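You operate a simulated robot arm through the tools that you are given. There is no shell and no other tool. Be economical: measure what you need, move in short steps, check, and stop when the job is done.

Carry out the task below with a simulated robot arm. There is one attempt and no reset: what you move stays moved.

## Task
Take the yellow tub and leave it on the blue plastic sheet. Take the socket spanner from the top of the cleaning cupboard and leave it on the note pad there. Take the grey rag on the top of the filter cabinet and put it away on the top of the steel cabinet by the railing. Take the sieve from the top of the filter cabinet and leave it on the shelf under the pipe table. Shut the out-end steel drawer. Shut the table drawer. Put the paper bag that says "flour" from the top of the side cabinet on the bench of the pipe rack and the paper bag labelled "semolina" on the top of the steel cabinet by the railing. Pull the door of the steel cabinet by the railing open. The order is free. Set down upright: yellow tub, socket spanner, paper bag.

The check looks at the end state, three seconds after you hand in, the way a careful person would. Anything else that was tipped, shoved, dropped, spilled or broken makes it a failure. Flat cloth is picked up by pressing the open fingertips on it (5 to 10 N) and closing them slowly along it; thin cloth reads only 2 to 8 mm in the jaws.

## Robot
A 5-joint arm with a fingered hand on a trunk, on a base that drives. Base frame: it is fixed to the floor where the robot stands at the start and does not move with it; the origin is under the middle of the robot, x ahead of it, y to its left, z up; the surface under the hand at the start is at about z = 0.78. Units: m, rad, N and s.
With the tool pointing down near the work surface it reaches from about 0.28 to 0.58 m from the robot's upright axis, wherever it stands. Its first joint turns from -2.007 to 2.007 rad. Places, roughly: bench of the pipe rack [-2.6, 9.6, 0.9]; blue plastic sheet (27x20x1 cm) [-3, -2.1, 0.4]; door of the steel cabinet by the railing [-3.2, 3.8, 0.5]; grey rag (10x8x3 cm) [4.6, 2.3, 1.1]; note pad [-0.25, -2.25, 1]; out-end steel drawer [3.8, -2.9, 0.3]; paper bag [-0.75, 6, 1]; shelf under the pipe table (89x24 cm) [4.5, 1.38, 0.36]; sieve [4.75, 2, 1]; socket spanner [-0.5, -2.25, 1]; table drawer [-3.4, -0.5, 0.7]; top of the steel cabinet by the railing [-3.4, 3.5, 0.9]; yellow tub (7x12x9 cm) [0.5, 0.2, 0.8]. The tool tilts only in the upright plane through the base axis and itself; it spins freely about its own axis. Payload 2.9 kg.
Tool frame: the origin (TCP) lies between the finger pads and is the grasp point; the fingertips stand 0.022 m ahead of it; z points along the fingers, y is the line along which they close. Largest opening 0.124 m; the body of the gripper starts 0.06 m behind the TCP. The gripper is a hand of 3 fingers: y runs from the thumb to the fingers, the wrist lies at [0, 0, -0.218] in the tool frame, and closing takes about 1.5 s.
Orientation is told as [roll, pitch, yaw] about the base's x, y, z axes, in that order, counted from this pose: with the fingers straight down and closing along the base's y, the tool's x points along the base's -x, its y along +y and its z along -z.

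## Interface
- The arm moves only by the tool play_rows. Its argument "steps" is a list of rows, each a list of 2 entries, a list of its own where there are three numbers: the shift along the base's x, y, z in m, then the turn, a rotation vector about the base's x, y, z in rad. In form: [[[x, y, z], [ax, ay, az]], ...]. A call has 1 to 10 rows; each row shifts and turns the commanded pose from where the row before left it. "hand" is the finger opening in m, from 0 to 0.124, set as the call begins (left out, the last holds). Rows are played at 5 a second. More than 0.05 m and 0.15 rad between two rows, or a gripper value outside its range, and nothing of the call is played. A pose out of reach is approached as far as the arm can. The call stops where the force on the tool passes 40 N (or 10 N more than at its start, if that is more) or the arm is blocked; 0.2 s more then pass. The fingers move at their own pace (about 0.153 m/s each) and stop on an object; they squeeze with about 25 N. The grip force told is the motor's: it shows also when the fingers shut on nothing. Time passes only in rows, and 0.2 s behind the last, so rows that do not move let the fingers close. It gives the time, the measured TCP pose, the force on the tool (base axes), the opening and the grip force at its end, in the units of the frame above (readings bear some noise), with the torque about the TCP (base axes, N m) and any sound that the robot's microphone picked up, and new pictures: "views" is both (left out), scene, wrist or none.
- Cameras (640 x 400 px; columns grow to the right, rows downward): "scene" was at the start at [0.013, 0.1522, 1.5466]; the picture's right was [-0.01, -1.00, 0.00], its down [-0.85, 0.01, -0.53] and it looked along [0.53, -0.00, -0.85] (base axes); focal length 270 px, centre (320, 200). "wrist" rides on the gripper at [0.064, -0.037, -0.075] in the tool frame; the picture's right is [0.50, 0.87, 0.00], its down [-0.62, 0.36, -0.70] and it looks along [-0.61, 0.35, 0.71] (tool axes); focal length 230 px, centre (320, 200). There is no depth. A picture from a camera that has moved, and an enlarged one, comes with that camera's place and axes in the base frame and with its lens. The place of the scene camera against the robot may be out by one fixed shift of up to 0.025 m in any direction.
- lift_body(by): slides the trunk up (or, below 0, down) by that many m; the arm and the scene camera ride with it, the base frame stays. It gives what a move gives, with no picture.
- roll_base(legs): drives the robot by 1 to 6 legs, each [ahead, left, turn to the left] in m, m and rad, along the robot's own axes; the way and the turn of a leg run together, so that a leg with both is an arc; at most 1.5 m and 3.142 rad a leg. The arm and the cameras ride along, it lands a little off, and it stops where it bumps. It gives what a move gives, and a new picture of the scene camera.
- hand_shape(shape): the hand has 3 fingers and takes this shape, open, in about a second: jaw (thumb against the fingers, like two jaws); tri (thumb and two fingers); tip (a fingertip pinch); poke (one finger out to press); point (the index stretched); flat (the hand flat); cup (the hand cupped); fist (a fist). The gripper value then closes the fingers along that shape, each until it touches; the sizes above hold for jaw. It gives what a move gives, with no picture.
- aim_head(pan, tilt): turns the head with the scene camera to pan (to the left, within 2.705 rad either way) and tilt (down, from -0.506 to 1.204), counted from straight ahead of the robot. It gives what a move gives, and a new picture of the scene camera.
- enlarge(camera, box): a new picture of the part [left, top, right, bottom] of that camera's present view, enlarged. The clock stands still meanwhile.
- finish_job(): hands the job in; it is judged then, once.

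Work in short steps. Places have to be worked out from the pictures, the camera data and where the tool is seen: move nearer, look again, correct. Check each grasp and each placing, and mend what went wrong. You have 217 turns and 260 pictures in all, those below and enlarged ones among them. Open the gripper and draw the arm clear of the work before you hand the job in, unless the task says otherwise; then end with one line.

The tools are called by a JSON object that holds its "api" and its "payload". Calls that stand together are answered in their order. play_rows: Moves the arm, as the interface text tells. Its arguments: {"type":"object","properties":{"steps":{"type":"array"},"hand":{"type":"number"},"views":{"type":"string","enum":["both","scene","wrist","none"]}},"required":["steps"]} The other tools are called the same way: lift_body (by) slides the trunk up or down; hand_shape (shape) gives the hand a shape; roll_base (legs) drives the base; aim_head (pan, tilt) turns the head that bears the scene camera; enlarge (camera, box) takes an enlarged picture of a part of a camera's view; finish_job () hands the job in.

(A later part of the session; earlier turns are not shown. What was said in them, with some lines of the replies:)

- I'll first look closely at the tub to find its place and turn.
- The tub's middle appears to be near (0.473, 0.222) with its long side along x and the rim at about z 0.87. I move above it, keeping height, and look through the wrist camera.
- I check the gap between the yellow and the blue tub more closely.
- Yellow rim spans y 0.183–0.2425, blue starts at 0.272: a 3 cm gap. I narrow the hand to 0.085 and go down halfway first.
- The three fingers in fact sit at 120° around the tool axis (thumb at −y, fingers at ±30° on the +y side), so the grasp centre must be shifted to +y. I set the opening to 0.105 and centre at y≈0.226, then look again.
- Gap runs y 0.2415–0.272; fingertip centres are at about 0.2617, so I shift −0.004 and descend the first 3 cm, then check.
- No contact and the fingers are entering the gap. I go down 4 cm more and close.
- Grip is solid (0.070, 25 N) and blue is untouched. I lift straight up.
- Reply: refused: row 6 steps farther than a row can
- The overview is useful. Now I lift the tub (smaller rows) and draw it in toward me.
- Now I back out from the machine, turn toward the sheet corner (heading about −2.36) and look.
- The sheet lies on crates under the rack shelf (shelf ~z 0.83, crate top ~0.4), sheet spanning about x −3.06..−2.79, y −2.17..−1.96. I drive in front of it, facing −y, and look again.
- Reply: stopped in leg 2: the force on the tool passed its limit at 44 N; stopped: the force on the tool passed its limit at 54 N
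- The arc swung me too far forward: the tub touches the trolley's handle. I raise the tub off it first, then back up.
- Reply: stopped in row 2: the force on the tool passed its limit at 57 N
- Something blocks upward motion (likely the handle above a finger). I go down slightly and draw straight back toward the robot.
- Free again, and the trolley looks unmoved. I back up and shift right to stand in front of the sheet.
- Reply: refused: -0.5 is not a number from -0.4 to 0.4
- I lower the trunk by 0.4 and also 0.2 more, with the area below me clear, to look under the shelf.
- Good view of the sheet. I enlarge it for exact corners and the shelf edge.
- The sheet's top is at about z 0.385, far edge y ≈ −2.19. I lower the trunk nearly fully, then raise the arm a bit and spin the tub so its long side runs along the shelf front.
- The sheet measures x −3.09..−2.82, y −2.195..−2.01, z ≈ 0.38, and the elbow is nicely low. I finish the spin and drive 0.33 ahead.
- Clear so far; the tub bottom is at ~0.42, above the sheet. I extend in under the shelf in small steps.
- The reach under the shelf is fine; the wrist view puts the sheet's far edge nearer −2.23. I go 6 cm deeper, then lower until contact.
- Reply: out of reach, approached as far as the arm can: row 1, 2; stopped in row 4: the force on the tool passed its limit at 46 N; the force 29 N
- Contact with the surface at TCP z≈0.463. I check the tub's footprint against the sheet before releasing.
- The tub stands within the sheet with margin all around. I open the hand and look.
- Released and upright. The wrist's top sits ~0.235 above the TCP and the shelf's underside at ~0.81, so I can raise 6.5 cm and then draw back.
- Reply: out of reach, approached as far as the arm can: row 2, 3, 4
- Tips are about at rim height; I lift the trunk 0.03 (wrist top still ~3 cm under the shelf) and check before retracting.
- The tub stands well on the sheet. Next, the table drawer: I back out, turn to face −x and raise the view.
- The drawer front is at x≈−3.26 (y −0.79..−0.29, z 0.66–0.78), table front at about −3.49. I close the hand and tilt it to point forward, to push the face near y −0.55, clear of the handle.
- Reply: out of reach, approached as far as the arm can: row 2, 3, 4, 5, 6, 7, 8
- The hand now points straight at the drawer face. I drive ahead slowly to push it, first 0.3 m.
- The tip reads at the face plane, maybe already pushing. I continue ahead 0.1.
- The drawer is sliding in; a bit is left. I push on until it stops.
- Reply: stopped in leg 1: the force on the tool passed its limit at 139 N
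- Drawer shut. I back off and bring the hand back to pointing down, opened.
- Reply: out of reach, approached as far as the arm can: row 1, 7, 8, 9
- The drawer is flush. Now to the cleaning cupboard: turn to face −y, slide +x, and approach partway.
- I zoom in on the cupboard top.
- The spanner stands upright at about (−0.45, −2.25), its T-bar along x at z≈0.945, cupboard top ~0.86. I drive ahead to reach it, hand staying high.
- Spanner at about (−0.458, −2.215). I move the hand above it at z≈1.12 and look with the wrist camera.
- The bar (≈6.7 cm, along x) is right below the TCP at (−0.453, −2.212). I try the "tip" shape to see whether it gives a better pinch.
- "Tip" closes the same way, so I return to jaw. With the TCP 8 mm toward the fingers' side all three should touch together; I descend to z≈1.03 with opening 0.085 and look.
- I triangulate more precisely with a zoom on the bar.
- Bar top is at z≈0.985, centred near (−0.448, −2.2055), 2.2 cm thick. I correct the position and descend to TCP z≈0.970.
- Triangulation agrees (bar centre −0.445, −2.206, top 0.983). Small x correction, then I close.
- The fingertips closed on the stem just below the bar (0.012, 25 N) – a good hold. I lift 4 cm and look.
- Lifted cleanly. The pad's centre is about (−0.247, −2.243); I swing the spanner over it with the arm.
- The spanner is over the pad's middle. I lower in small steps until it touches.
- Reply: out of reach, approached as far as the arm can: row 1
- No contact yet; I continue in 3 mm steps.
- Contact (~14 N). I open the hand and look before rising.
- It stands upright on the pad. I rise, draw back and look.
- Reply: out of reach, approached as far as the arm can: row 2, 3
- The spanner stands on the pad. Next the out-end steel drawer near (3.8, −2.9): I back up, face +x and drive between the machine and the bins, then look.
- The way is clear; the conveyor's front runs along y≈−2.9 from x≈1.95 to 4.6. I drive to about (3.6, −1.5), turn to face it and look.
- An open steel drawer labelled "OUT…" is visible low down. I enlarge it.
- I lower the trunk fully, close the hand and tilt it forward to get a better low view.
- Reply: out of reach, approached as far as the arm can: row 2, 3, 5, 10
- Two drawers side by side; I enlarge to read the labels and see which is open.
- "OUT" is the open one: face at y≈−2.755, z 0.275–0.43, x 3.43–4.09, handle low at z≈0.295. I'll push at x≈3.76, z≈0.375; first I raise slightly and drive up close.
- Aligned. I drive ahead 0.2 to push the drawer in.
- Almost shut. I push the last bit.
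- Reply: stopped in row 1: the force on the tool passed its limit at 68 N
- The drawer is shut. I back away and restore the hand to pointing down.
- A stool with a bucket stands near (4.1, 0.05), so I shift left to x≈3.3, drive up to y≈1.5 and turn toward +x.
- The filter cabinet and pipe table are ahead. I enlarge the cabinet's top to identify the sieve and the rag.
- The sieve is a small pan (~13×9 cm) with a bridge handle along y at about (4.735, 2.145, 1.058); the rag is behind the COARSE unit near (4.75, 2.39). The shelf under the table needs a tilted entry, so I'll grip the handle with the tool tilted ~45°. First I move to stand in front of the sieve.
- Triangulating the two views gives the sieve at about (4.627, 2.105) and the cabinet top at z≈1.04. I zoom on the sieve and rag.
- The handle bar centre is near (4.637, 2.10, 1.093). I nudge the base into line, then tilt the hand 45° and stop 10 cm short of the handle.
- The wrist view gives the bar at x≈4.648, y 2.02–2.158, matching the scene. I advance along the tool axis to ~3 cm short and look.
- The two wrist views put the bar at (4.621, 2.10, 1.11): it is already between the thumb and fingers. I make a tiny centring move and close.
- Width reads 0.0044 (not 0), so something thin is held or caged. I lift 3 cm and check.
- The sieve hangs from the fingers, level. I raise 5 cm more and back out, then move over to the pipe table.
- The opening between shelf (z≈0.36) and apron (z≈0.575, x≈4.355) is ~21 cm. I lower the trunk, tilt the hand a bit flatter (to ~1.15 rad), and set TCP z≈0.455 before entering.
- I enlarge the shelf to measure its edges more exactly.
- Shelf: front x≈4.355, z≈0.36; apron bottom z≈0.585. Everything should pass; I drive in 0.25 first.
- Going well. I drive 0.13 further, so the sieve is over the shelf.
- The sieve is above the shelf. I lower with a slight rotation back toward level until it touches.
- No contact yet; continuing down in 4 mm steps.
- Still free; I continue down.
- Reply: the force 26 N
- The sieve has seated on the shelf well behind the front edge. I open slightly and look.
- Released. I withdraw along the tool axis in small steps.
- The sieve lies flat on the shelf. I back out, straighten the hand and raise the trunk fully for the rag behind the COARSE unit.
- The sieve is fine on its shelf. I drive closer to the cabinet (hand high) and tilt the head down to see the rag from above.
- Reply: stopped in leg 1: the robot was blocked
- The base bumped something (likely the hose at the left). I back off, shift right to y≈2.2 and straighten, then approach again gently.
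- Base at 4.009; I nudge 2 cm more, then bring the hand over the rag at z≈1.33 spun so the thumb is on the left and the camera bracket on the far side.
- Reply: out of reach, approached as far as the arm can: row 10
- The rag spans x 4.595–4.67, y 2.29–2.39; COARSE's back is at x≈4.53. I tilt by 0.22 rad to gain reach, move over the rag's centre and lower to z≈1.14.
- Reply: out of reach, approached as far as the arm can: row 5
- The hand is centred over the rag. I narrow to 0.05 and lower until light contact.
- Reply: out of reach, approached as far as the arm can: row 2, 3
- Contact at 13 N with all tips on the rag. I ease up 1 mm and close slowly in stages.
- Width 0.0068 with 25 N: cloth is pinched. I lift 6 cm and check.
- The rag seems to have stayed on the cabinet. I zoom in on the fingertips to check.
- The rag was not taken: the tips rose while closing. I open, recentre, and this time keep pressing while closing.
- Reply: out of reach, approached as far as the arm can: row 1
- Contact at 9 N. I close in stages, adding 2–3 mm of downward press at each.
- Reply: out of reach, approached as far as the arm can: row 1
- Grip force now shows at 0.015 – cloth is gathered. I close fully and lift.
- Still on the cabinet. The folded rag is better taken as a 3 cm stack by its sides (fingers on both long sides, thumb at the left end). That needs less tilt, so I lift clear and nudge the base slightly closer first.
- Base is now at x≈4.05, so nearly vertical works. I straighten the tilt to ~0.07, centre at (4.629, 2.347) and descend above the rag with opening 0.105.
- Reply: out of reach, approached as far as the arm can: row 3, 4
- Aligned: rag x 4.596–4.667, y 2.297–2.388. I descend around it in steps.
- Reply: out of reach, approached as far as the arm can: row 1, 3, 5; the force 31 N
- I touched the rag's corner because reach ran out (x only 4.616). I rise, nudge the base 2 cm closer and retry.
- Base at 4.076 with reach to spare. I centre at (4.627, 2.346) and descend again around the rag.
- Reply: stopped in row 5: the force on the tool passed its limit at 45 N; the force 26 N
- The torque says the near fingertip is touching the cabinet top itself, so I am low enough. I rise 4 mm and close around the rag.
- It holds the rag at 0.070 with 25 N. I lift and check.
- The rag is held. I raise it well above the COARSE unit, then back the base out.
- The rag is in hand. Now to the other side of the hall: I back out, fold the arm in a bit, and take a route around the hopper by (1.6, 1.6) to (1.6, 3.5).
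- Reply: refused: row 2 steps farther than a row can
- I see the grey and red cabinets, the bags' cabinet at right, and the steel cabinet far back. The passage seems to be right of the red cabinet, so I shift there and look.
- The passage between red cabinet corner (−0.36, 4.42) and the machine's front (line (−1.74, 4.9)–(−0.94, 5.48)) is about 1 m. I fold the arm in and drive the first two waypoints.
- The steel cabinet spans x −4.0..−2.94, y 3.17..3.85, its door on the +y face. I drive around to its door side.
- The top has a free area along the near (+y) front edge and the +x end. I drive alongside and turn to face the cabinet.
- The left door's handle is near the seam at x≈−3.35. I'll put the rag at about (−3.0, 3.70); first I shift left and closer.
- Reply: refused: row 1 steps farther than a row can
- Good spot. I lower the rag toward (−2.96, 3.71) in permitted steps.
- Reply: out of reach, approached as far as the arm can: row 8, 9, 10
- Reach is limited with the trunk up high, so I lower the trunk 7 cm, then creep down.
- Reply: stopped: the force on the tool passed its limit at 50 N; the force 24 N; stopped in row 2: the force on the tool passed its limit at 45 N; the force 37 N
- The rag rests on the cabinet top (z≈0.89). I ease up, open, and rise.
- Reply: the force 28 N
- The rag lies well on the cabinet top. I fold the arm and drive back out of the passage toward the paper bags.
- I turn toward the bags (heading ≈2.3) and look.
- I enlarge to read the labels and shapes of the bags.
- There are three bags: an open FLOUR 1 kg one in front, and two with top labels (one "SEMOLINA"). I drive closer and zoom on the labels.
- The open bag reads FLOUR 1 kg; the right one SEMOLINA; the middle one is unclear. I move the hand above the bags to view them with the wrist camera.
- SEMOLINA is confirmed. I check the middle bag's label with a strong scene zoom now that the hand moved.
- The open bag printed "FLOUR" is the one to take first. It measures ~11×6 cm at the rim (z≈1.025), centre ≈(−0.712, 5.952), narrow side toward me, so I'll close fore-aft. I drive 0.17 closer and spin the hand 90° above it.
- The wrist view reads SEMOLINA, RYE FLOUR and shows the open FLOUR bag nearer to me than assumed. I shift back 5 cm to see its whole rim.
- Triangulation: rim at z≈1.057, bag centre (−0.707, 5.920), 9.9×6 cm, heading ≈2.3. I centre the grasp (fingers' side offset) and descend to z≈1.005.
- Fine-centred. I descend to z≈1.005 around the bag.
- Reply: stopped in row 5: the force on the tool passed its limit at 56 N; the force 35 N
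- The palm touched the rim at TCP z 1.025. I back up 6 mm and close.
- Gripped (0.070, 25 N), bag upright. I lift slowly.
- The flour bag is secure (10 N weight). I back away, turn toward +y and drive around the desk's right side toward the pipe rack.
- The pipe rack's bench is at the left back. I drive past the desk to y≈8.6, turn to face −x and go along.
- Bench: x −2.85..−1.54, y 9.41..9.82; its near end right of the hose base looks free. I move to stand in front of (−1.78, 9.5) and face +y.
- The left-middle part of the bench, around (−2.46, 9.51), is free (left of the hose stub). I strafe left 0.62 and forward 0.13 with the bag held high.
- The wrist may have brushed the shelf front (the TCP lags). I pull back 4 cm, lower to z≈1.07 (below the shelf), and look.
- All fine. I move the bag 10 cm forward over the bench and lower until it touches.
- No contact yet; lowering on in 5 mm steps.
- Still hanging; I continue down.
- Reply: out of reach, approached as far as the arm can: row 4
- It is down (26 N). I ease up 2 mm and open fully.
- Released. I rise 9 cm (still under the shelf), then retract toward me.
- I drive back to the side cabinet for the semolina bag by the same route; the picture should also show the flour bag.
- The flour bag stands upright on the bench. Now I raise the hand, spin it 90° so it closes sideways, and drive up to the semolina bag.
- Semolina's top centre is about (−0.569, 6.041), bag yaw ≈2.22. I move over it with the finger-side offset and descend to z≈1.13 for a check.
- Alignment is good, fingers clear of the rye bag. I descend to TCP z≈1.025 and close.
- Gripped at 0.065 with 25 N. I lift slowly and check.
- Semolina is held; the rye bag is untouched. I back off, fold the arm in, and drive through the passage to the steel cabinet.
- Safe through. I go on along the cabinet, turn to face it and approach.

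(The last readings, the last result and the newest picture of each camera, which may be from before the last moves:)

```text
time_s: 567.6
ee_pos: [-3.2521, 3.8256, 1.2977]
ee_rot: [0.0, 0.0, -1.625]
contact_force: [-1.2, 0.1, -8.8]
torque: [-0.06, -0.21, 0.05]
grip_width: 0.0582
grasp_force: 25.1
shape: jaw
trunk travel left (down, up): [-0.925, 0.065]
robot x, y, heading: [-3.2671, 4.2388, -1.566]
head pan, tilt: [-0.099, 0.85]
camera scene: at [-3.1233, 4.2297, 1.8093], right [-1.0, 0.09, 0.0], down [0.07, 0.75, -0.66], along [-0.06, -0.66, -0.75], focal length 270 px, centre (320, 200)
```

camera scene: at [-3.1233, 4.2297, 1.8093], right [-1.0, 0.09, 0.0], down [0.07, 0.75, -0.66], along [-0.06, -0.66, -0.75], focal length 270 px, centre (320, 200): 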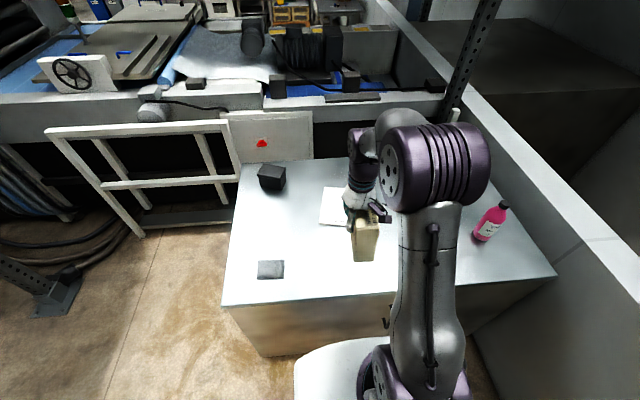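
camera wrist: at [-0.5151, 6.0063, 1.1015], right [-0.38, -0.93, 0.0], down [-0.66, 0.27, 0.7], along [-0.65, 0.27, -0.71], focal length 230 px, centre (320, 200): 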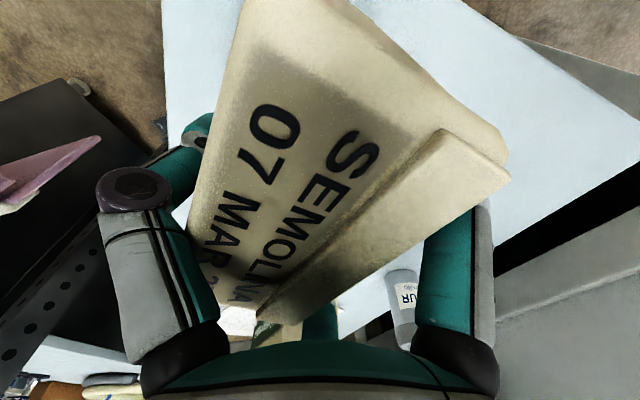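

I lower the trunk 0.1, then extend over the free area at y≈3.705 (pad's edge is at 3.566) and lower partway.

{"api": "lift_body", "payload": {"by": -0.1}}

{"api": "play_rows", "payload": {"steps": [[[0, -0.04, -0.01], [0, 0, 0.03]], [[0, -0.04, -0.02], [0, 0, 0.02]], [[0, -0.04, -0.02], [0, 0, 0]], [[0, 0, -0.04], [0, 0, 0]], [[0, 0, -0.04], [0, 0, 0]], [[0, 0, -0.02], [0, 0, 0]], [[0, 0, 0], [0, 0, 0]]], "views": "both"}}

```text
time_s: 568.9
ee_pos: [-3.2522, 3.8234, 1.1976]
ee_rot: [0.0, 0.002, -1.625]
contact_force: [-0.2, 0.0, -9.5]
torque: [-0.05, -0.17, 0.01]
grip_width: 0.0581
grasp_force: 24.8
shape: jaw
trunk travel left (down, up): [-0.825, 0.165]
robot x, y, heading: [-3.2619, 4.2334, -1.563]
head pan, tilt: [-0.099, 0.85]
```

```text
time_s: 570.5
ee_pos: [-3.2538, 3.7033, 1.0467]
ee_rot: [0.001, 0.003, -1.574]
contact_force: [0.4, 0.4, -8.2]
torque: [-0.03, -0.27, 0.0]
grip_width: 0.0581
grasp_force: 24.9
shape: jaw
trunk travel left (down, up): [-0.825, 0.165]
robot x, y, heading: [-3.2654, 4.2331, -1.563]
head pan, tilt: [-0.099, 0.85]
camera scene: at [-3.1234, 4.2271, 1.7093], right [-1.0, 0.09, 0.0], down [0.07, 0.75, -0.66], along [-0.06, -0.66, -0.75], focal length 270 px, centre (320, 200)
camera wrist: at [-3.2897, 3.7664, 1.1226], right [0.87, 0.5, 0.0], down [0.35, -0.62, 0.7], along [0.35, -0.61, -0.71], focal length 230 px, centre (320, 200)
```

scene: 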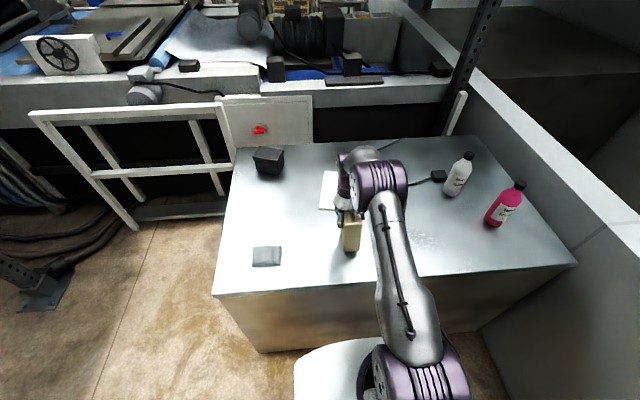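
wrist: 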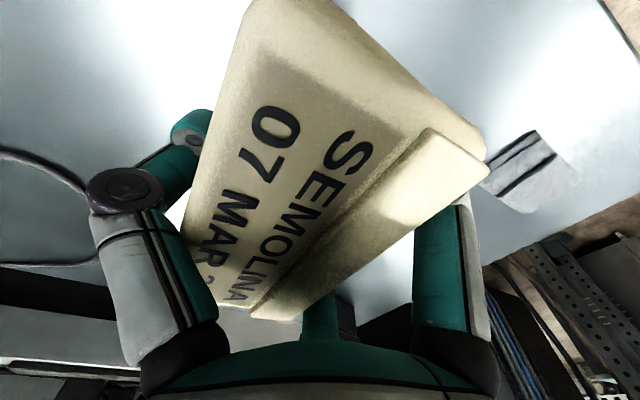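

Position is good. I lower in 5 mm steps until contact.

{"api": "play_rows", "payload": {"steps": [[[0, 0, -0.005], [0, 0, 0]], [[0, 0, -0.005], [0, 0, 0]], [[0, 0, -0.005], [0, 0, 0]], [[0, 0, -0.005], [0, 0, 0]], [[0, 0, -0.005], [0, 0, 0]], [[0, 0, 0], [0, 0, 0]]], "views": "none"}}

```text
time_s: 572.0
ee_pos: [-3.2525, 3.7013, 1.027]
ee_rot: [0.0, -0.015, -1.575]
contact_force: [-1.3, -2.5, 16.4]
torque: [0.56, -0.06, 0.04]
grip_width: 0.0578
grasp_force: 24.4
shape: jaw
trunk travel left (down, up): [-0.825, 0.165]
robot x, y, heading: [-3.2648, 4.2369, -1.561]
head pan, tilt: [-0.099, 0.85]
stopped in row 6: the force on the tool passed its limit at 42 N (the readings are from after the stop); the commanded pose is now the measured one
```

Contact made. I ease up slightly, open fully and look.

{"api": "play_rows", "payload": {"steps": [[[0, 0, 0.002], [0, 0, 0]], [[0, 0, 0], [0, 0, 0]], [[0, 0, 0], [0, 0, 0]], [[0, 0, 0], [0, 0, 0]]], "hand": 0.124, "views": "wrist"}}

```text
time_s: 573.0
ee_pos: [-3.2537, 3.7019, 1.0278]
ee_rot: [-0.001, -0.009, -1.576]
contact_force: [-3.1, -1.3, 6.3]
torque: [0.01, 0.16, 0.05]
grip_width: 0.1238
grasp_force: 0.0
shape: jaw
trunk travel left (down, up): [-0.825, 0.165]
robot x, y, heading: [-3.2671, 4.2356, -1.56]
head pan, tilt: [-0.099, 0.85]
camera wrist: at [-3.29, 3.7656, 1.1026], right [0.87, 0.5, 0.0], down [0.35, -0.61, 0.71], along [0.35, -0.62, -0.71], focal length 230 px, centre (320, 200)
```

wrist: 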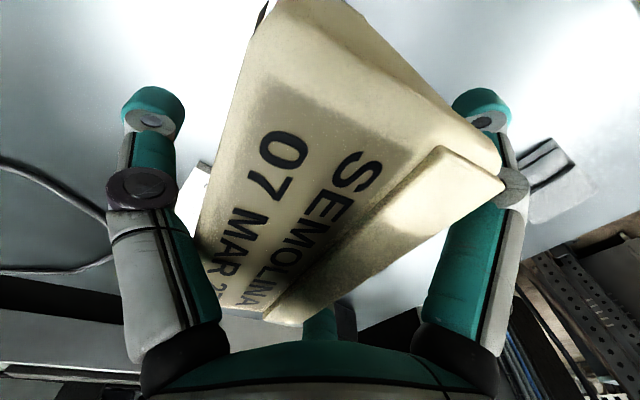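

Released, upright. I rise straight up and then draw back.

{"api": "play_rows", "payload": {"steps": [[[0, 0, 0.015], [0, 0, 0]], [[0, 0, 0.025], [0, 0, 0]], [[0, 0, 0.035], [0, 0, 0]], [[0, 0, 0.045], [0, 0, 0]], [[0, 0, 0.045], [0, 0, 0]], [[0, 0.04, 0], [0, 0, 0]], [[0, 0.045, 0], [0, 0, 0]], [[0, 0.045, 0], [0, 0, 0]]], "views": "scene"}}

```text
time_s: 574.8
ee_pos: [-3.2502, 3.8347, 1.1931]
ee_rot: [0.001, -0.01, -1.575]
contact_force: [-0.2, 1.1, 0.1]
torque: [-0.02, 0.01, 0.01]
grip_width: 0.1241
grasp_force: 0.1
shape: jaw
trunk travel left (down, up): [-0.825, 0.165]
robot x, y, heading: [-3.2652, 4.2381, -1.566]
head pan, tilt: [-0.099, 0.85]
camera scene: at [-3.1234, 4.2305, 1.7093], right [-1.0, 0.09, 0.0], down [0.07, 0.75, -0.66], along [-0.06, -0.66, -0.75], focal length 270 px, centre (320, 200)
```

scene: 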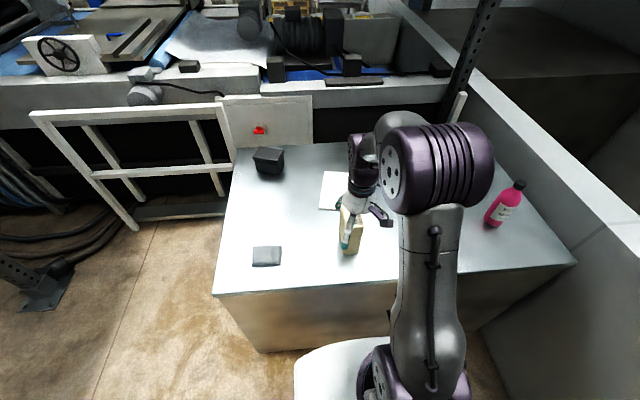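

Semolina stands fine. Now the door: I back up 0.35, lower the trunk and look at the front face and handle.

{"api": "roll_base", "payload": {"legs": [[-0.35, 0, 0]]}}

{"api": "lift_body", "payload": {"by": -0.4}}

{"api": "aim_head", "payload": {"pan": -0.1, "tilt": 0.6}}

{"api": "enlarge", "payload": {"camera": "scene", "box": [120, 120, 560, 400]}}

```text
time_s: 577.1
ee_pos: [-3.252, 4.1786, 1.1927]
ee_rot: [0.001, -0.009, -1.565]
contact_force: [-0.3, -0.1, 0.0]
torque: [-0.03, 0.0, -0.01]
grip_width: 0.1241
grasp_force: 0.0
shape: jaw
trunk travel left (down, up): [-0.825, 0.165]
robot x, y, heading: [-3.2701, 4.5862, -1.556]
head pan, tilt: [-0.099, 0.85]
camera scene: at [-3.1273, 4.5768, 1.7093], right [-1.0, 0.08, 0.0], down [0.06, 0.75, -0.66], along [-0.05, -0.66, -0.75], focal length 270 px, centre (320, 200)
```

scene: 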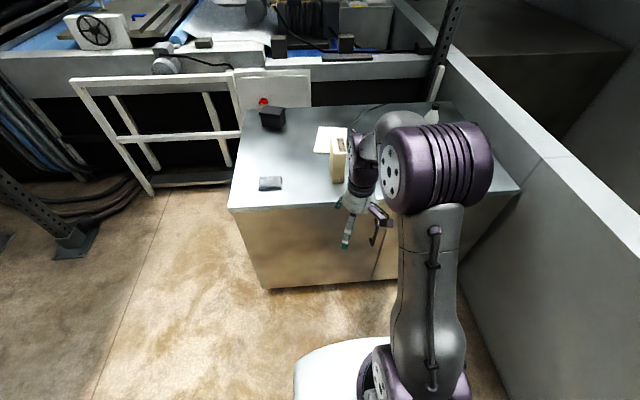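

```text
time_s: 580.9
ee_pos: [-3.2513, 4.1782, 0.7937]
ee_rot: [0.0, -0.009, -1.565]
contact_force: [-0.4, 0.1, 0.8]
torque: [-0.02, 0.0, 0.02]
grip_width: 0.1238
grasp_force: 0.0
shape: jaw
trunk travel left (down, up): [-0.425, 0.565]
robot x, y, heading: [-3.2709, 4.5873, -1.559]
head pan, tilt: [-0.099, 0.85]
```

```text
time_s: 581.7
ee_pos: [-3.2515, 4.1788, 0.7935]
ee_rot: [0.0, -0.006, -1.566]
contact_force: [0.8, -0.2, 0.1]
torque: [-0.05, -0.01, 0.0]
grip_width: 0.124
grasp_force: 0.1
shape: jaw
trunk travel left (down, up): [-0.425, 0.565]
robot x, y, heading: [-3.2656, 4.5848, -1.551]
head pan, tilt: [-0.099, 0.6]
camera scene: at [-3.1281, 4.5669, 1.3301], right [-1.0, 0.08, 0.0], down [0.05, 0.56, -0.82], along [-0.07, -0.82, -0.57], focal length 270 px, centre (320, 200)
```

scene: 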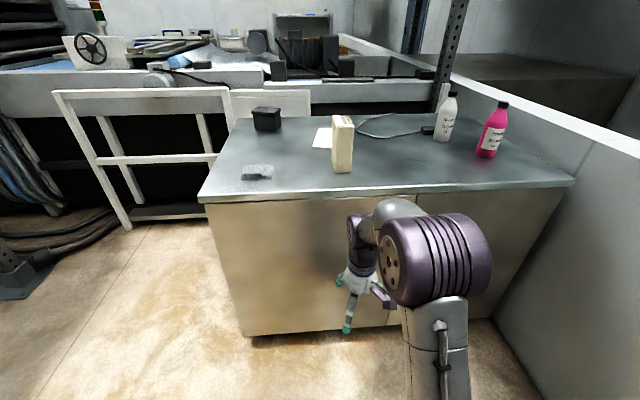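

```text
1.43 times, centred on (340, 260) of scene
camera zoom: at [-3.1281, 4.5669, 1.3301], right [-1.0, 0.08, 0.0], down [0.05, 0.56, -0.82], along [-0.07, -0.82, -0.57], focal length 386 px, centre (291, 114)
```

zoom: 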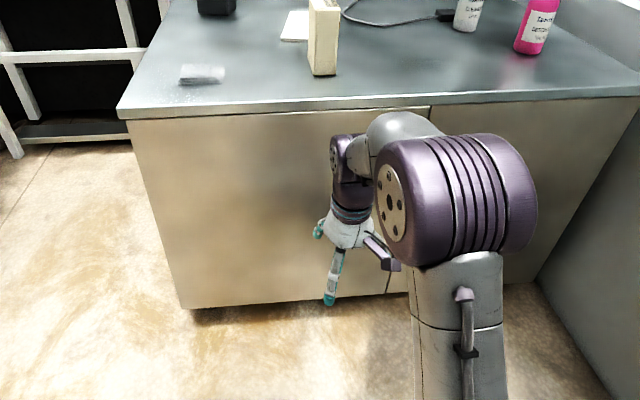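

The door spans x −2.83 (hinge) to −3.51 (seam), handle a vertical bar near (−3.45, 3.88, 0.65). I line up with the handle, lower a bit more and point the hand forward, closing sideways.

{"api": "lift_body", "payload": {"by": -0.13}}

{"api": "play_rows", "payload": {"steps": [[[0, -0.01, 0], [-0.15, 0, 0]], [[0, -0.01, 0], [-0.15, 0, 0]], [[0, -0.01, 0], [-0.15, 0, 0]], [[0, -0.01, 0], [-0.15, 0, 0]], [[0, -0.01, 0], [-0.15, 0, 0]], [[0, -0.01, 0], [-0.15, 0, 0]], [[0, -0.015, 0], [-0.15, 0, 0]], [[0, -0.015, 0], [-0.15, 0, 0]], [[0, -0.015, 0], [-0.15, 0, 0]], [[0, -0.015, 0], [-0.15, 0, 0]]], "hand": 0.08, "views": "none"}}

{"api": "roll_base", "payload": {"legs": [[0, -0.18, 0]]}}

{"api": "play_rows", "payload": {"steps": [[[0, 0, 0], [0, 0, 0]]], "views": "wrist"}}

```text
time_s: 583.2
ee_pos: [-3.2512, 4.1786, 0.6628]
ee_rot: [0.0, -0.01, -1.565]
contact_force: [-0.5, -0.4, 1.0]
torque: [-0.02, 0.01, 0.03]
grip_width: 0.124
grasp_force: 0.1
shape: jaw
trunk travel left (down, up): [-0.295, 0.695]
robot x, y, heading: [-3.2713, 4.5867, -1.557]
head pan, tilt: [-0.099, 0.6]
```

```text
time_s: 585.4
ee_pos: [-3.2649, 4.0588, 0.6638]
ee_rot: [-0.087, -1.509, -1.48]
contact_force: [0.5, -0.4, 0.0]
torque: [0.0, 0.02, 0.0]
grip_width: 0.0803
grasp_force: 0.1
shape: jaw
out of reach, approached as far as the arm can: row 3, 5
trunk travel left (down, up): [-0.295, 0.695]
robot x, y, heading: [-3.2663, 4.5868, -1.556]
head pan, tilt: [-0.099, 0.6]
```

```text
time_s: 587.0
ee_pos: [-3.4467, 4.0553, 0.6628]
ee_rot: [-0.079, -1.507, -1.484]
contact_force: [0.5, -0.1, 0.6]
torque: [-0.01, 0.03, -0.04]
grip_width: 0.0803
grasp_force: 0.1
shape: jaw
trunk travel left (down, up): [-0.295, 0.695]
robot x, y, heading: [-3.45, 4.5805, -1.553]
head pan, tilt: [-0.099, 0.6]
camera scene: at [-3.3121, 4.5639, 1.2002], right [-1.0, 0.08, 0.0], down [0.05, 0.56, -0.83], along [-0.07, -0.82, -0.56], focal length 270 px, centre (320, 200)
```

scene: 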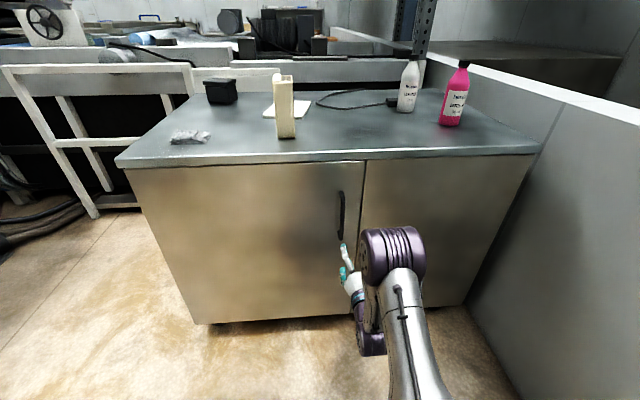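

```text
time_s: 587.4
ee_pos: [-3.4474, 4.0563, 0.6627]
ee_rot: [-0.081, -1.509, -1.478]
contact_force: [-0.3, -0.7, -0.2]
torque: [0.01, 0.0, 0.04]
grip_width: 0.0802
grasp_force: 0.1
shape: jaw
trunk travel left (down, up): [-0.295, 0.695]
robot x, y, heading: [-3.454, 4.5817, -1.551]
head pan, tilt: [-0.099, 0.6]
camera wrist: at [-3.4854, 4.1333, 0.605], right [0.86, 0.04, -0.5], down [0.35, 0.66, 0.66], along [0.36, -0.75, 0.56], focal length 230 px, centre (320, 200)
```

wrist: 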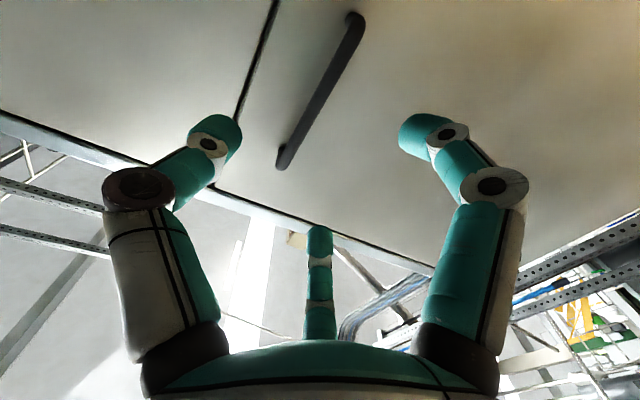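

The handle bar is at x≈−3.443, z 0.60–0.75, y≈3.90: right on the tool axis. I drive 0.11 ahead, then creep with the arm.

{"api": "roll_base", "payload": {"legs": [[0.11, 0, 0]]}}

{"api": "play_rows", "payload": {"steps": [[[0.002, -0.01, 0.005], [0, 0, 0]], [[0, -0.01, 0.005], [0, 0, 0]], [[0, 0, 0], [0, 0, 0]]], "hand": 0.07, "views": "wrist"}}

```text
time_s: 588.6
ee_pos: [-3.4457, 3.945, 0.6635]
ee_rot: [-0.079, -1.508, -1.482]
contact_force: [-0.3, 0.5, 0.0]
torque: [0.02, -0.02, -0.03]
grip_width: 0.0801
grasp_force: 0.0
shape: jaw
trunk travel left (down, up): [-0.295, 0.695]
robot x, y, heading: [-3.4497, 4.4706, -1.554]
head pan, tilt: [-0.099, 0.6]
camera scene: at [-3.31, 4.4529, 1.2002], right [-1.0, 0.08, 0.0], down [0.05, 0.56, -0.82], along [-0.07, -0.82, -0.57], focal length 270 px, centre (320, 200)
```

scene: 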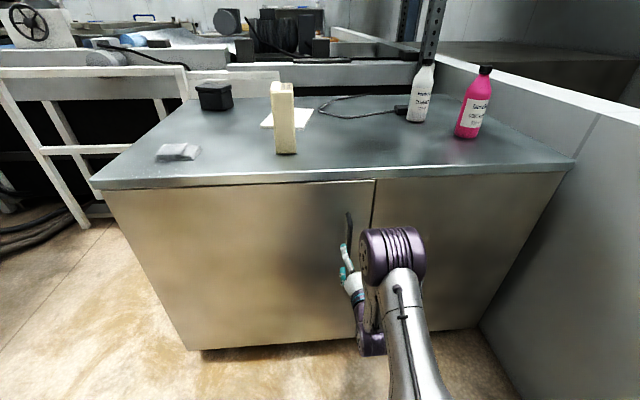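

```text
time_s: 589.4
ee_pos: [-3.4431, 3.924, 0.6739]
ee_rot: [-0.074, -1.508, -1.48]
contact_force: [0.1, 0.1, -0.1]
torque: [0.0, -0.04, 0.02]
grip_width: 0.0706
grasp_force: 0.1
shape: jaw
trunk travel left (down, up): [-0.295, 0.695]
robot x, y, heading: [-3.4528, 4.4701, -1.548]
head pan, tilt: [-0.099, 0.6]
camera wrist: at [-3.4818, 4.0021, 0.6149], right [0.86, 0.04, -0.5], down [0.35, 0.67, 0.66], along [0.36, -0.75, 0.56], focal length 230 px, centre (320, 200)
```

wrist: 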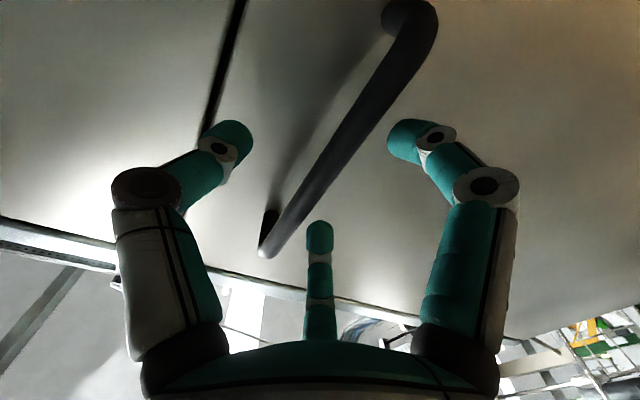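

Triangulated bar: x −3.443, y 3.893. I advance 3 cm with a 5 mm finger-side offset and close on it.

{"api": "play_rows", "payload": {"steps": [[[0.005, -0.012, 0], [0, 0, 0]], [[0, -0.01, 0], [0, 0, 0]], [[0, -0.007, 0], [0, 0, 0]], [[0, 0, 0], [0, 0, 0]]], "views": "none"}}

{"api": "play_rows", "payload": {"steps": [[[0, 0, 0], [0, 0, 0]], [[0, 0, 0], [0, 0, 0]], [[0, 0, 0], [0, 0, 0]], [[0, 0, 0], [0, 0, 0]]], "hand": 0, "views": "wrist"}}

```text
time_s: 590.4
ee_pos: [-3.4427, 3.895, 0.6724]
ee_rot: [-0.075, -1.508, -1.481]
contact_force: [-0.3, -0.5, 0.1]
torque: [-0.02, -0.01, -0.03]
grip_width: 0.0707
grasp_force: 0.1
shape: jaw
out of reach, approached as far as the arm can: row 1
trunk travel left (down, up): [-0.295, 0.695]
robot x, y, heading: [-3.4529, 4.4704, -1.553]
head pan, tilt: [-0.099, 0.6]
```

```text
time_s: 591.4
ee_pos: [-3.4422, 3.8956, 0.6726]
ee_rot: [-0.081, -1.506, -1.476]
contact_force: [3.4, -0.7, -1.0]
torque: [0.02, -0.06, 0.02]
grip_width: 0.0
grasp_force: 24.7
shape: jaw
trunk travel left (down, up): [-0.295, 0.695]
robot x, y, heading: [-3.4529, 4.4676, -1.549]
head pan, tilt: [-0.099, 0.6]
camera wrist: at [-3.4801, 3.9723, 0.6143], right [0.86, 0.04, -0.5], down [0.35, 0.67, 0.66], along [0.36, -0.74, 0.56], focal length 230 px, centre (320, 200)
```

wrist: 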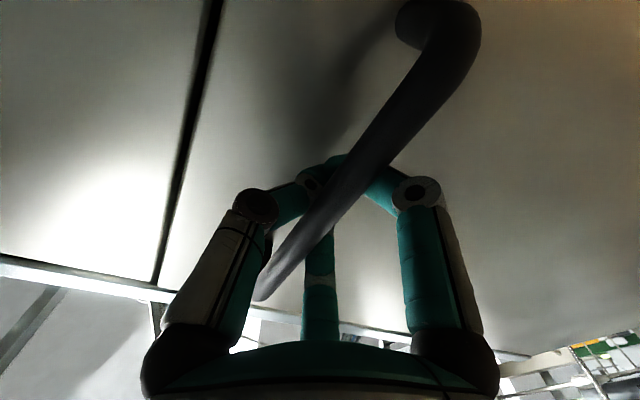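

The fingers have closed behind the bar, hooking it. I now swing the robot around the hinge (−2.84, 3.86) by −0.3 rad to pull the door.

{"api": "roll_base", "payload": {"legs": [[-0.18, 0.187, -0.3]]}}

```text
time_s: 593.2
ee_pos: [-3.4044, 4.0734, 0.6727]
ee_rot: [-0.073, -1.508, -1.79]
contact_force: [0.8, -0.2, -2.3]
torque: [-0.03, -0.05, 0.0]
grip_width: 0.0
grasp_force: 25.5
shape: jaw
trunk travel left (down, up): [-0.295, 0.695]
robot x, y, heading: [-3.2371, 4.6252, -1.86]
head pan, tilt: [-0.099, 0.6]
camera scene: at [-3.1115, 4.5665, 1.2002], right [-0.93, 0.38, 0.0], down [0.21, 0.52, -0.82], along [-0.31, -0.76, -0.57], focal length 270 px, centre (320, 200)
```

scene: 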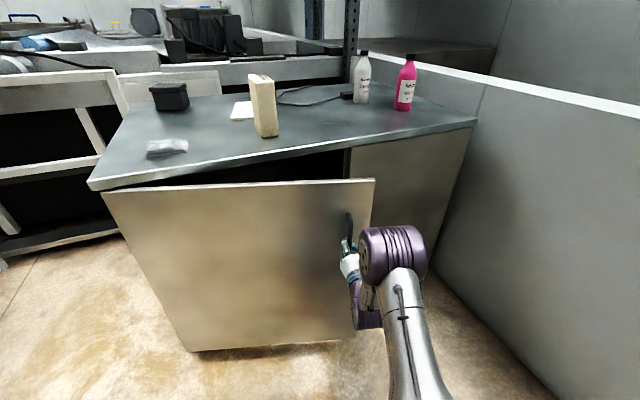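

The door follows well. I continue the swing by −0.45 rad.

{"api": "roll_base", "payload": {"legs": [[-0.27, 0.28, -0.45]]}}

```text
time_s: 595.6
ee_pos: [-3.2638, 4.2774, 0.6736]
ee_rot: [-0.078, -1.511, -2.195]
contact_force: [-1.2, 0.1, -0.5]
torque: [0.04, -0.01, 0.04]
grip_width: 0.0
grasp_force: 25.3
shape: jaw
trunk travel left (down, up): [-0.295, 0.695]
robot x, y, heading: [-2.8901, 4.7164, -2.275]
head pan, tilt: [-0.099, 0.6]
stopped in leg 1: the robot was blocked; the commanded pose is now the measured one
camera scene: at [-2.801, 4.6159, 1.2002], right [-0.7, 0.72, 0.0], down [0.41, 0.39, -0.83], along [-0.59, -0.57, -0.56], focal length 270 px, centre (320, 200)
```

scene: 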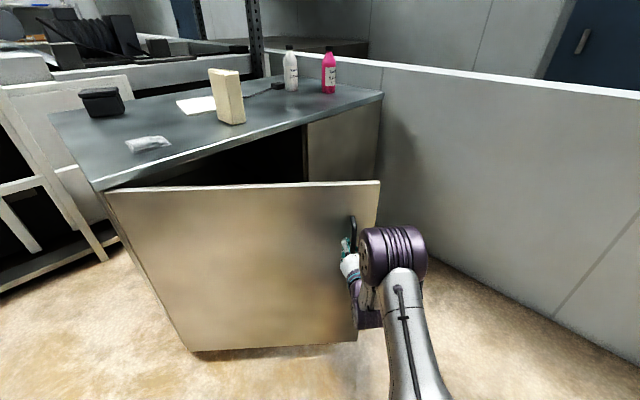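

The base was blocked at about 42° of door opening. I look to my left-rear to see what blocks it.

{"api": "aim_head", "payload": {"pan": 2.2, "tilt": 0.7}}

```text
time_s: 597.8
ee_pos: [-3.2633, 4.277, 0.673]
ee_rot: [-0.133, -1.508, -2.142]
contact_force: [-4.9, 5.2, 3.2]
torque: [0.02, 0.0, 0.09]
grip_width: 0.0002
grasp_force: 25.2
shape: jaw
trunk travel left (down, up): [-0.295, 0.695]
robot x, y, heading: [-2.892, 4.7174, -2.271]
head pan, tilt: [2.201, 0.7]
camera scene: at [-2.6513, 4.664, 1.1913], right [-0.11, -0.99, 0.0], down [-0.64, 0.07, -0.77], along [0.76, -0.08, -0.64], focal length 270 px, centre (320, 200)
```

scene: 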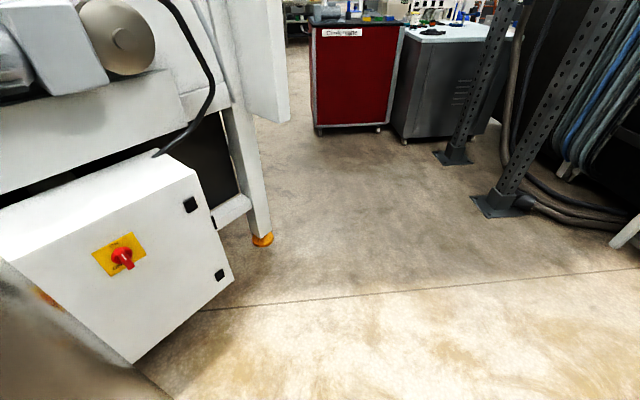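

A pipe column near (−2.45, 5.08) blocks the base. I'll instead release the handle, go round the door's edge and push it further open from its inner side. First open the hand and withdraw from the handle.

{"api": "play_rows", "payload": {"steps": [[[0, 0, 0], [0, 0, 0]], [[0, 0, 0], [0, 0, 0]], [[0, 0, 0], [0, 0, 0]], [[0.015, 0.018, 0], [0, 0, 0]], [[0.02, 0.023, 0], [0, 0, 0]], [[0.02, 0.023, 0], [0, 0, 0]]], "hand": 0.09, "views": "wrist"}}

```text
time_s: 599.2
ee_pos: [-3.2079, 4.3424, 0.6718]
ee_rot: [-0.136, -1.505, -2.142]
contact_force: [0.2, -0.5, 0.5]
torque: [0.04, 0.02, -0.01]
grip_width: 0.0899
grasp_force: 0.0
shape: jaw
trunk travel left (down, up): [-0.295, 0.695]
robot x, y, heading: [-2.893, 4.7147, -2.272]
head pan, tilt: [2.201, 0.7]
camera wrist: at [-3.1856, 4.4241, 0.6129], right [0.68, -0.53, -0.51], down [0.7, 0.27, 0.66], along [-0.21, -0.8, 0.56], focal length 230 px, centre (320, 200)
```

wrist: 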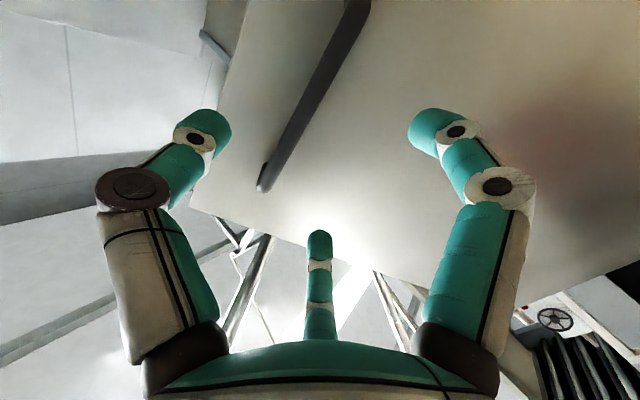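

Free of the handle. I turn the head forward and drive around the door's edge.

{"api": "aim_head", "payload": {"pan": 0.2, "tilt": 0.6}}

{"api": "roll_base", "payload": {"legs": [[0, -0.6, 0], [0, 0, 0.7], [0, -0.26, 0]]}}

```text
time_s: 601.1
ee_pos: [-3.2104, 4.343, 0.6728]
ee_rot: [-0.081, -1.509, -2.195]
contact_force: [0.1, -0.1, -0.1]
torque: [0.01, 0.02, 0.01]
grip_width: 0.0899
grasp_force: 0.1
shape: jaw
trunk travel left (down, up): [-0.295, 0.695]
robot x, y, heading: [-2.8918, 4.7168, -2.276]
head pan, tilt: [0.201, 0.6]
camera scene: at [-2.7797, 4.5998, 1.2002], right [-0.88, 0.48, 0.0], down [0.27, 0.5, -0.83], along [-0.4, -0.72, -0.56], focal length 270 px, centre (320, 200)
```

scene: 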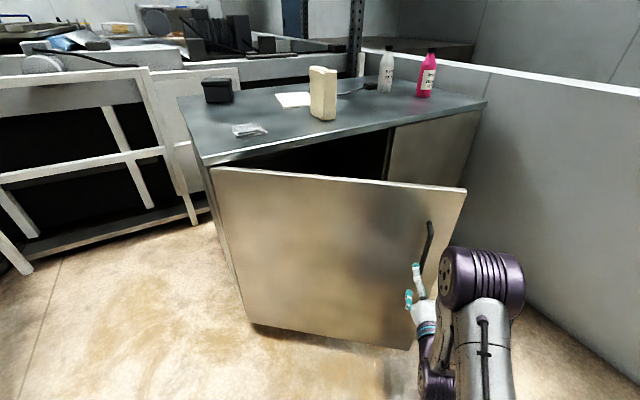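

```text
time_s: 607.9
ee_pos: [-3.6127, 4.6155, 0.6718]
ee_rot: [-0.078, -1.511, -1.492]
contact_force: [-0.2, -0.3, 0.4]
torque: [0.01, -0.03, 0.0]
grip_width: 0.09
grasp_force: 0.0
shape: jaw
trunk travel left (down, up): [-0.295, 0.695]
robot x, y, heading: [-3.6105, 5.1063, -1.563]
head pan, tilt: [0.201, 0.6]
camera scene: at [-3.4473, 5.0889, 1.2002], right [-0.98, -0.2, 0.0], down [-0.12, 0.55, -0.83], along [0.17, -0.81, -0.56], focal length 270 px, centre (320, 200)
```

scene: 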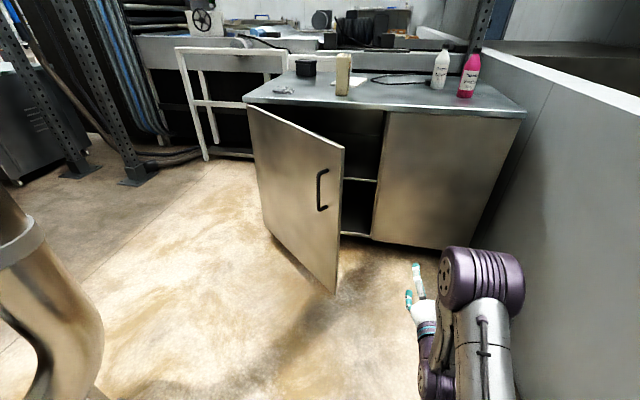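

Clear view: the door is ~48° open. I close the hand, enter beyond the door edge on its inner side, and sweep left to push it open.

{"api": "play_rows", "payload": {"steps": [[[0, 0, 0], [0, 0, 0]], [[0, 0, 0], [0, 0, 0]]], "hand": 0, "views": "none"}}

{"api": "roll_base", "payload": {"legs": [[0.33, 0, 0], [0, 0.25, 0], [-0.08, 0.14, 0]]}}

```text
time_s: 608.5
ee_pos: [-3.6126, 4.6176, 0.6725]
ee_rot: [-0.08, -1.509, -1.489]
contact_force: [-1.0, 0.8, -0.4]
torque: [0.02, 0.03, 0.02]
grip_width: 0.0002
grasp_force: 14.9
shape: jaw
trunk travel left (down, up): [-0.295, 0.695]
robot x, y, heading: [-3.6148, 5.1081, -1.564]
head pan, tilt: [0.201, 0.6]
```

```text
time_s: 613.1
ee_pos: [-3.2289, 4.3675, 0.6724]
ee_rot: [-0.083, -1.51, -1.493]
contact_force: [-0.5, 0.2, -0.6]
torque: [-0.02, 0.01, 0.03]
grip_width: 0.0001
grasp_force: 25.2
shape: jaw
trunk travel left (down, up): [-0.295, 0.695]
robot x, y, heading: [-3.2266, 4.8576, -1.575]
head pan, tilt: [0.201, 0.6]
camera scene: at [-3.0597, 4.8388, 1.2002], right [-0.98, -0.2, 0.0], down [-0.11, 0.55, -0.83], along [0.16, -0.81, -0.56], focal length 270 px, centre (320, 200)
```

scene: 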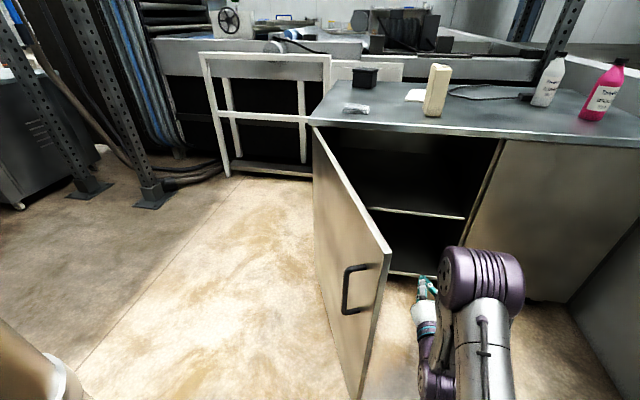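

The door has swung further. Now I turn left to sweep it the rest of the way.

{"api": "roll_base", "payload": {"legs": [[0, 0.04, 0.55]]}}

```text
time_s: 615.0
ee_pos: [-2.9405, 4.4451, 0.6729]
ee_rot: [-0.079, -1.51, -0.96]
contact_force: [0.0, 0.7, -0.4]
torque: [0.01, 0.0, 0.0]
grip_width: 0.0
grasp_force: 25.2
shape: jaw
trunk travel left (down, up): [-0.295, 0.695]
robot x, y, heading: [-3.1922, 4.8673, -1.037]
head pan, tilt: [0.201, 0.6]
camera scene: at [-3.031, 4.9356, 1.2002], right [-0.74, -0.67, 0.0], down [-0.38, 0.42, -0.83], along [0.55, -0.61, -0.56], focal length 270 px, centre (320, 200)
```

scene: 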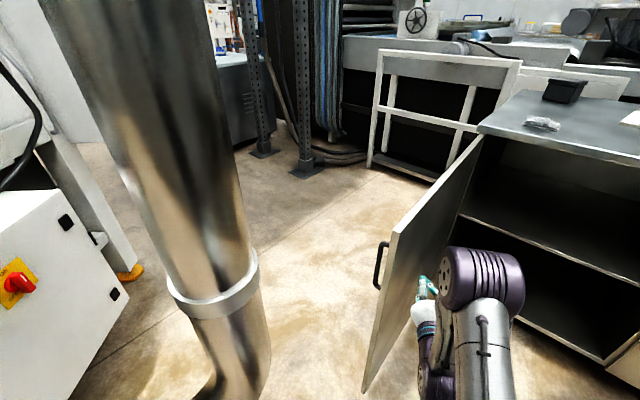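

The door stands at about 84°. I swing the hand away to the right and back off, then check.

{"api": "roll_base", "payload": {"legs": [[0, 0, -0.5], [-0.15, -0.25, 0]]}}

```text
time_s: 618.5
ee_pos: [-3.4373, 4.5193, 0.6719]
ee_rot: [-0.08, -1.51, -1.472]
contact_force: [0.4, -0.4, -0.6]
torque: [0.03, 0.02, -0.01]
grip_width: 0.0
grasp_force: 25.0
shape: jaw
trunk travel left (down, up): [-0.295, 0.695]
robot x, y, heading: [-3.4489, 5.0118, -1.542]
head pan, tilt: [0.201, 0.6]
camera scene: at [-3.2805, 4.9956, 1.2002], right [-0.97, -0.22, 0.0], down [-0.13, 0.55, -0.83], along [0.18, -0.8, -0.56], focal length 270 px, centre (320, 200)
```

scene: 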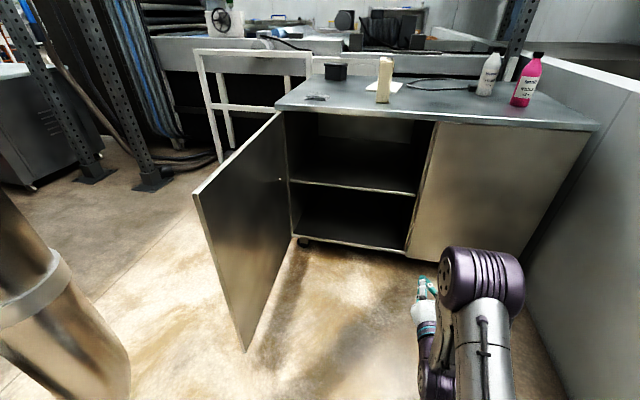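

The door is wide open; rag and semolina stand in place. I open the hand, clear of everything, and hand in.

{"api": "play_rows", "payload": {"steps": [[[0, 0.02, 0], [0, 0, 0]], [[0, 0, 0], [0, 0, 0]], [[0, 0, 0], [0, 0, 0]], [[0, 0, 0], [0, 0, 0]]], "hand": 0.1, "views": "none"}}

{"api": "finish_job", "payload": {}}

```text
time_s: 619.5
ee_pos: [-3.4372, 4.523, 0.6694]
ee_rot: [-0.08, -1.51, -1.47]
contact_force: [0.4, 0.1, -0.4]
torque: [-0.02, -0.03, -0.03]
grip_width: 0.0999
grasp_force: 0.0
shape: jaw
out of reach, approached as far as the arm can: row 1
trunk travel left (down, up): [-0.295, 0.695]
robot x, y, heading: [-3.4492, 5.0113, -1.549]
head pan, tilt: [0.201, 0.6]
```

```text
The job is handed in.
```

I did every item in the task and handed the job in, but I didn't re-check every spot at the end and there were bumps on the way: the tub and hand hit the trolley handle (up to 57 N), the table drawer took a 139 N peak as it shut, the base and wrist brushed things a few times, and for "flour" I took the open 1 kg bag rather than the rye one.
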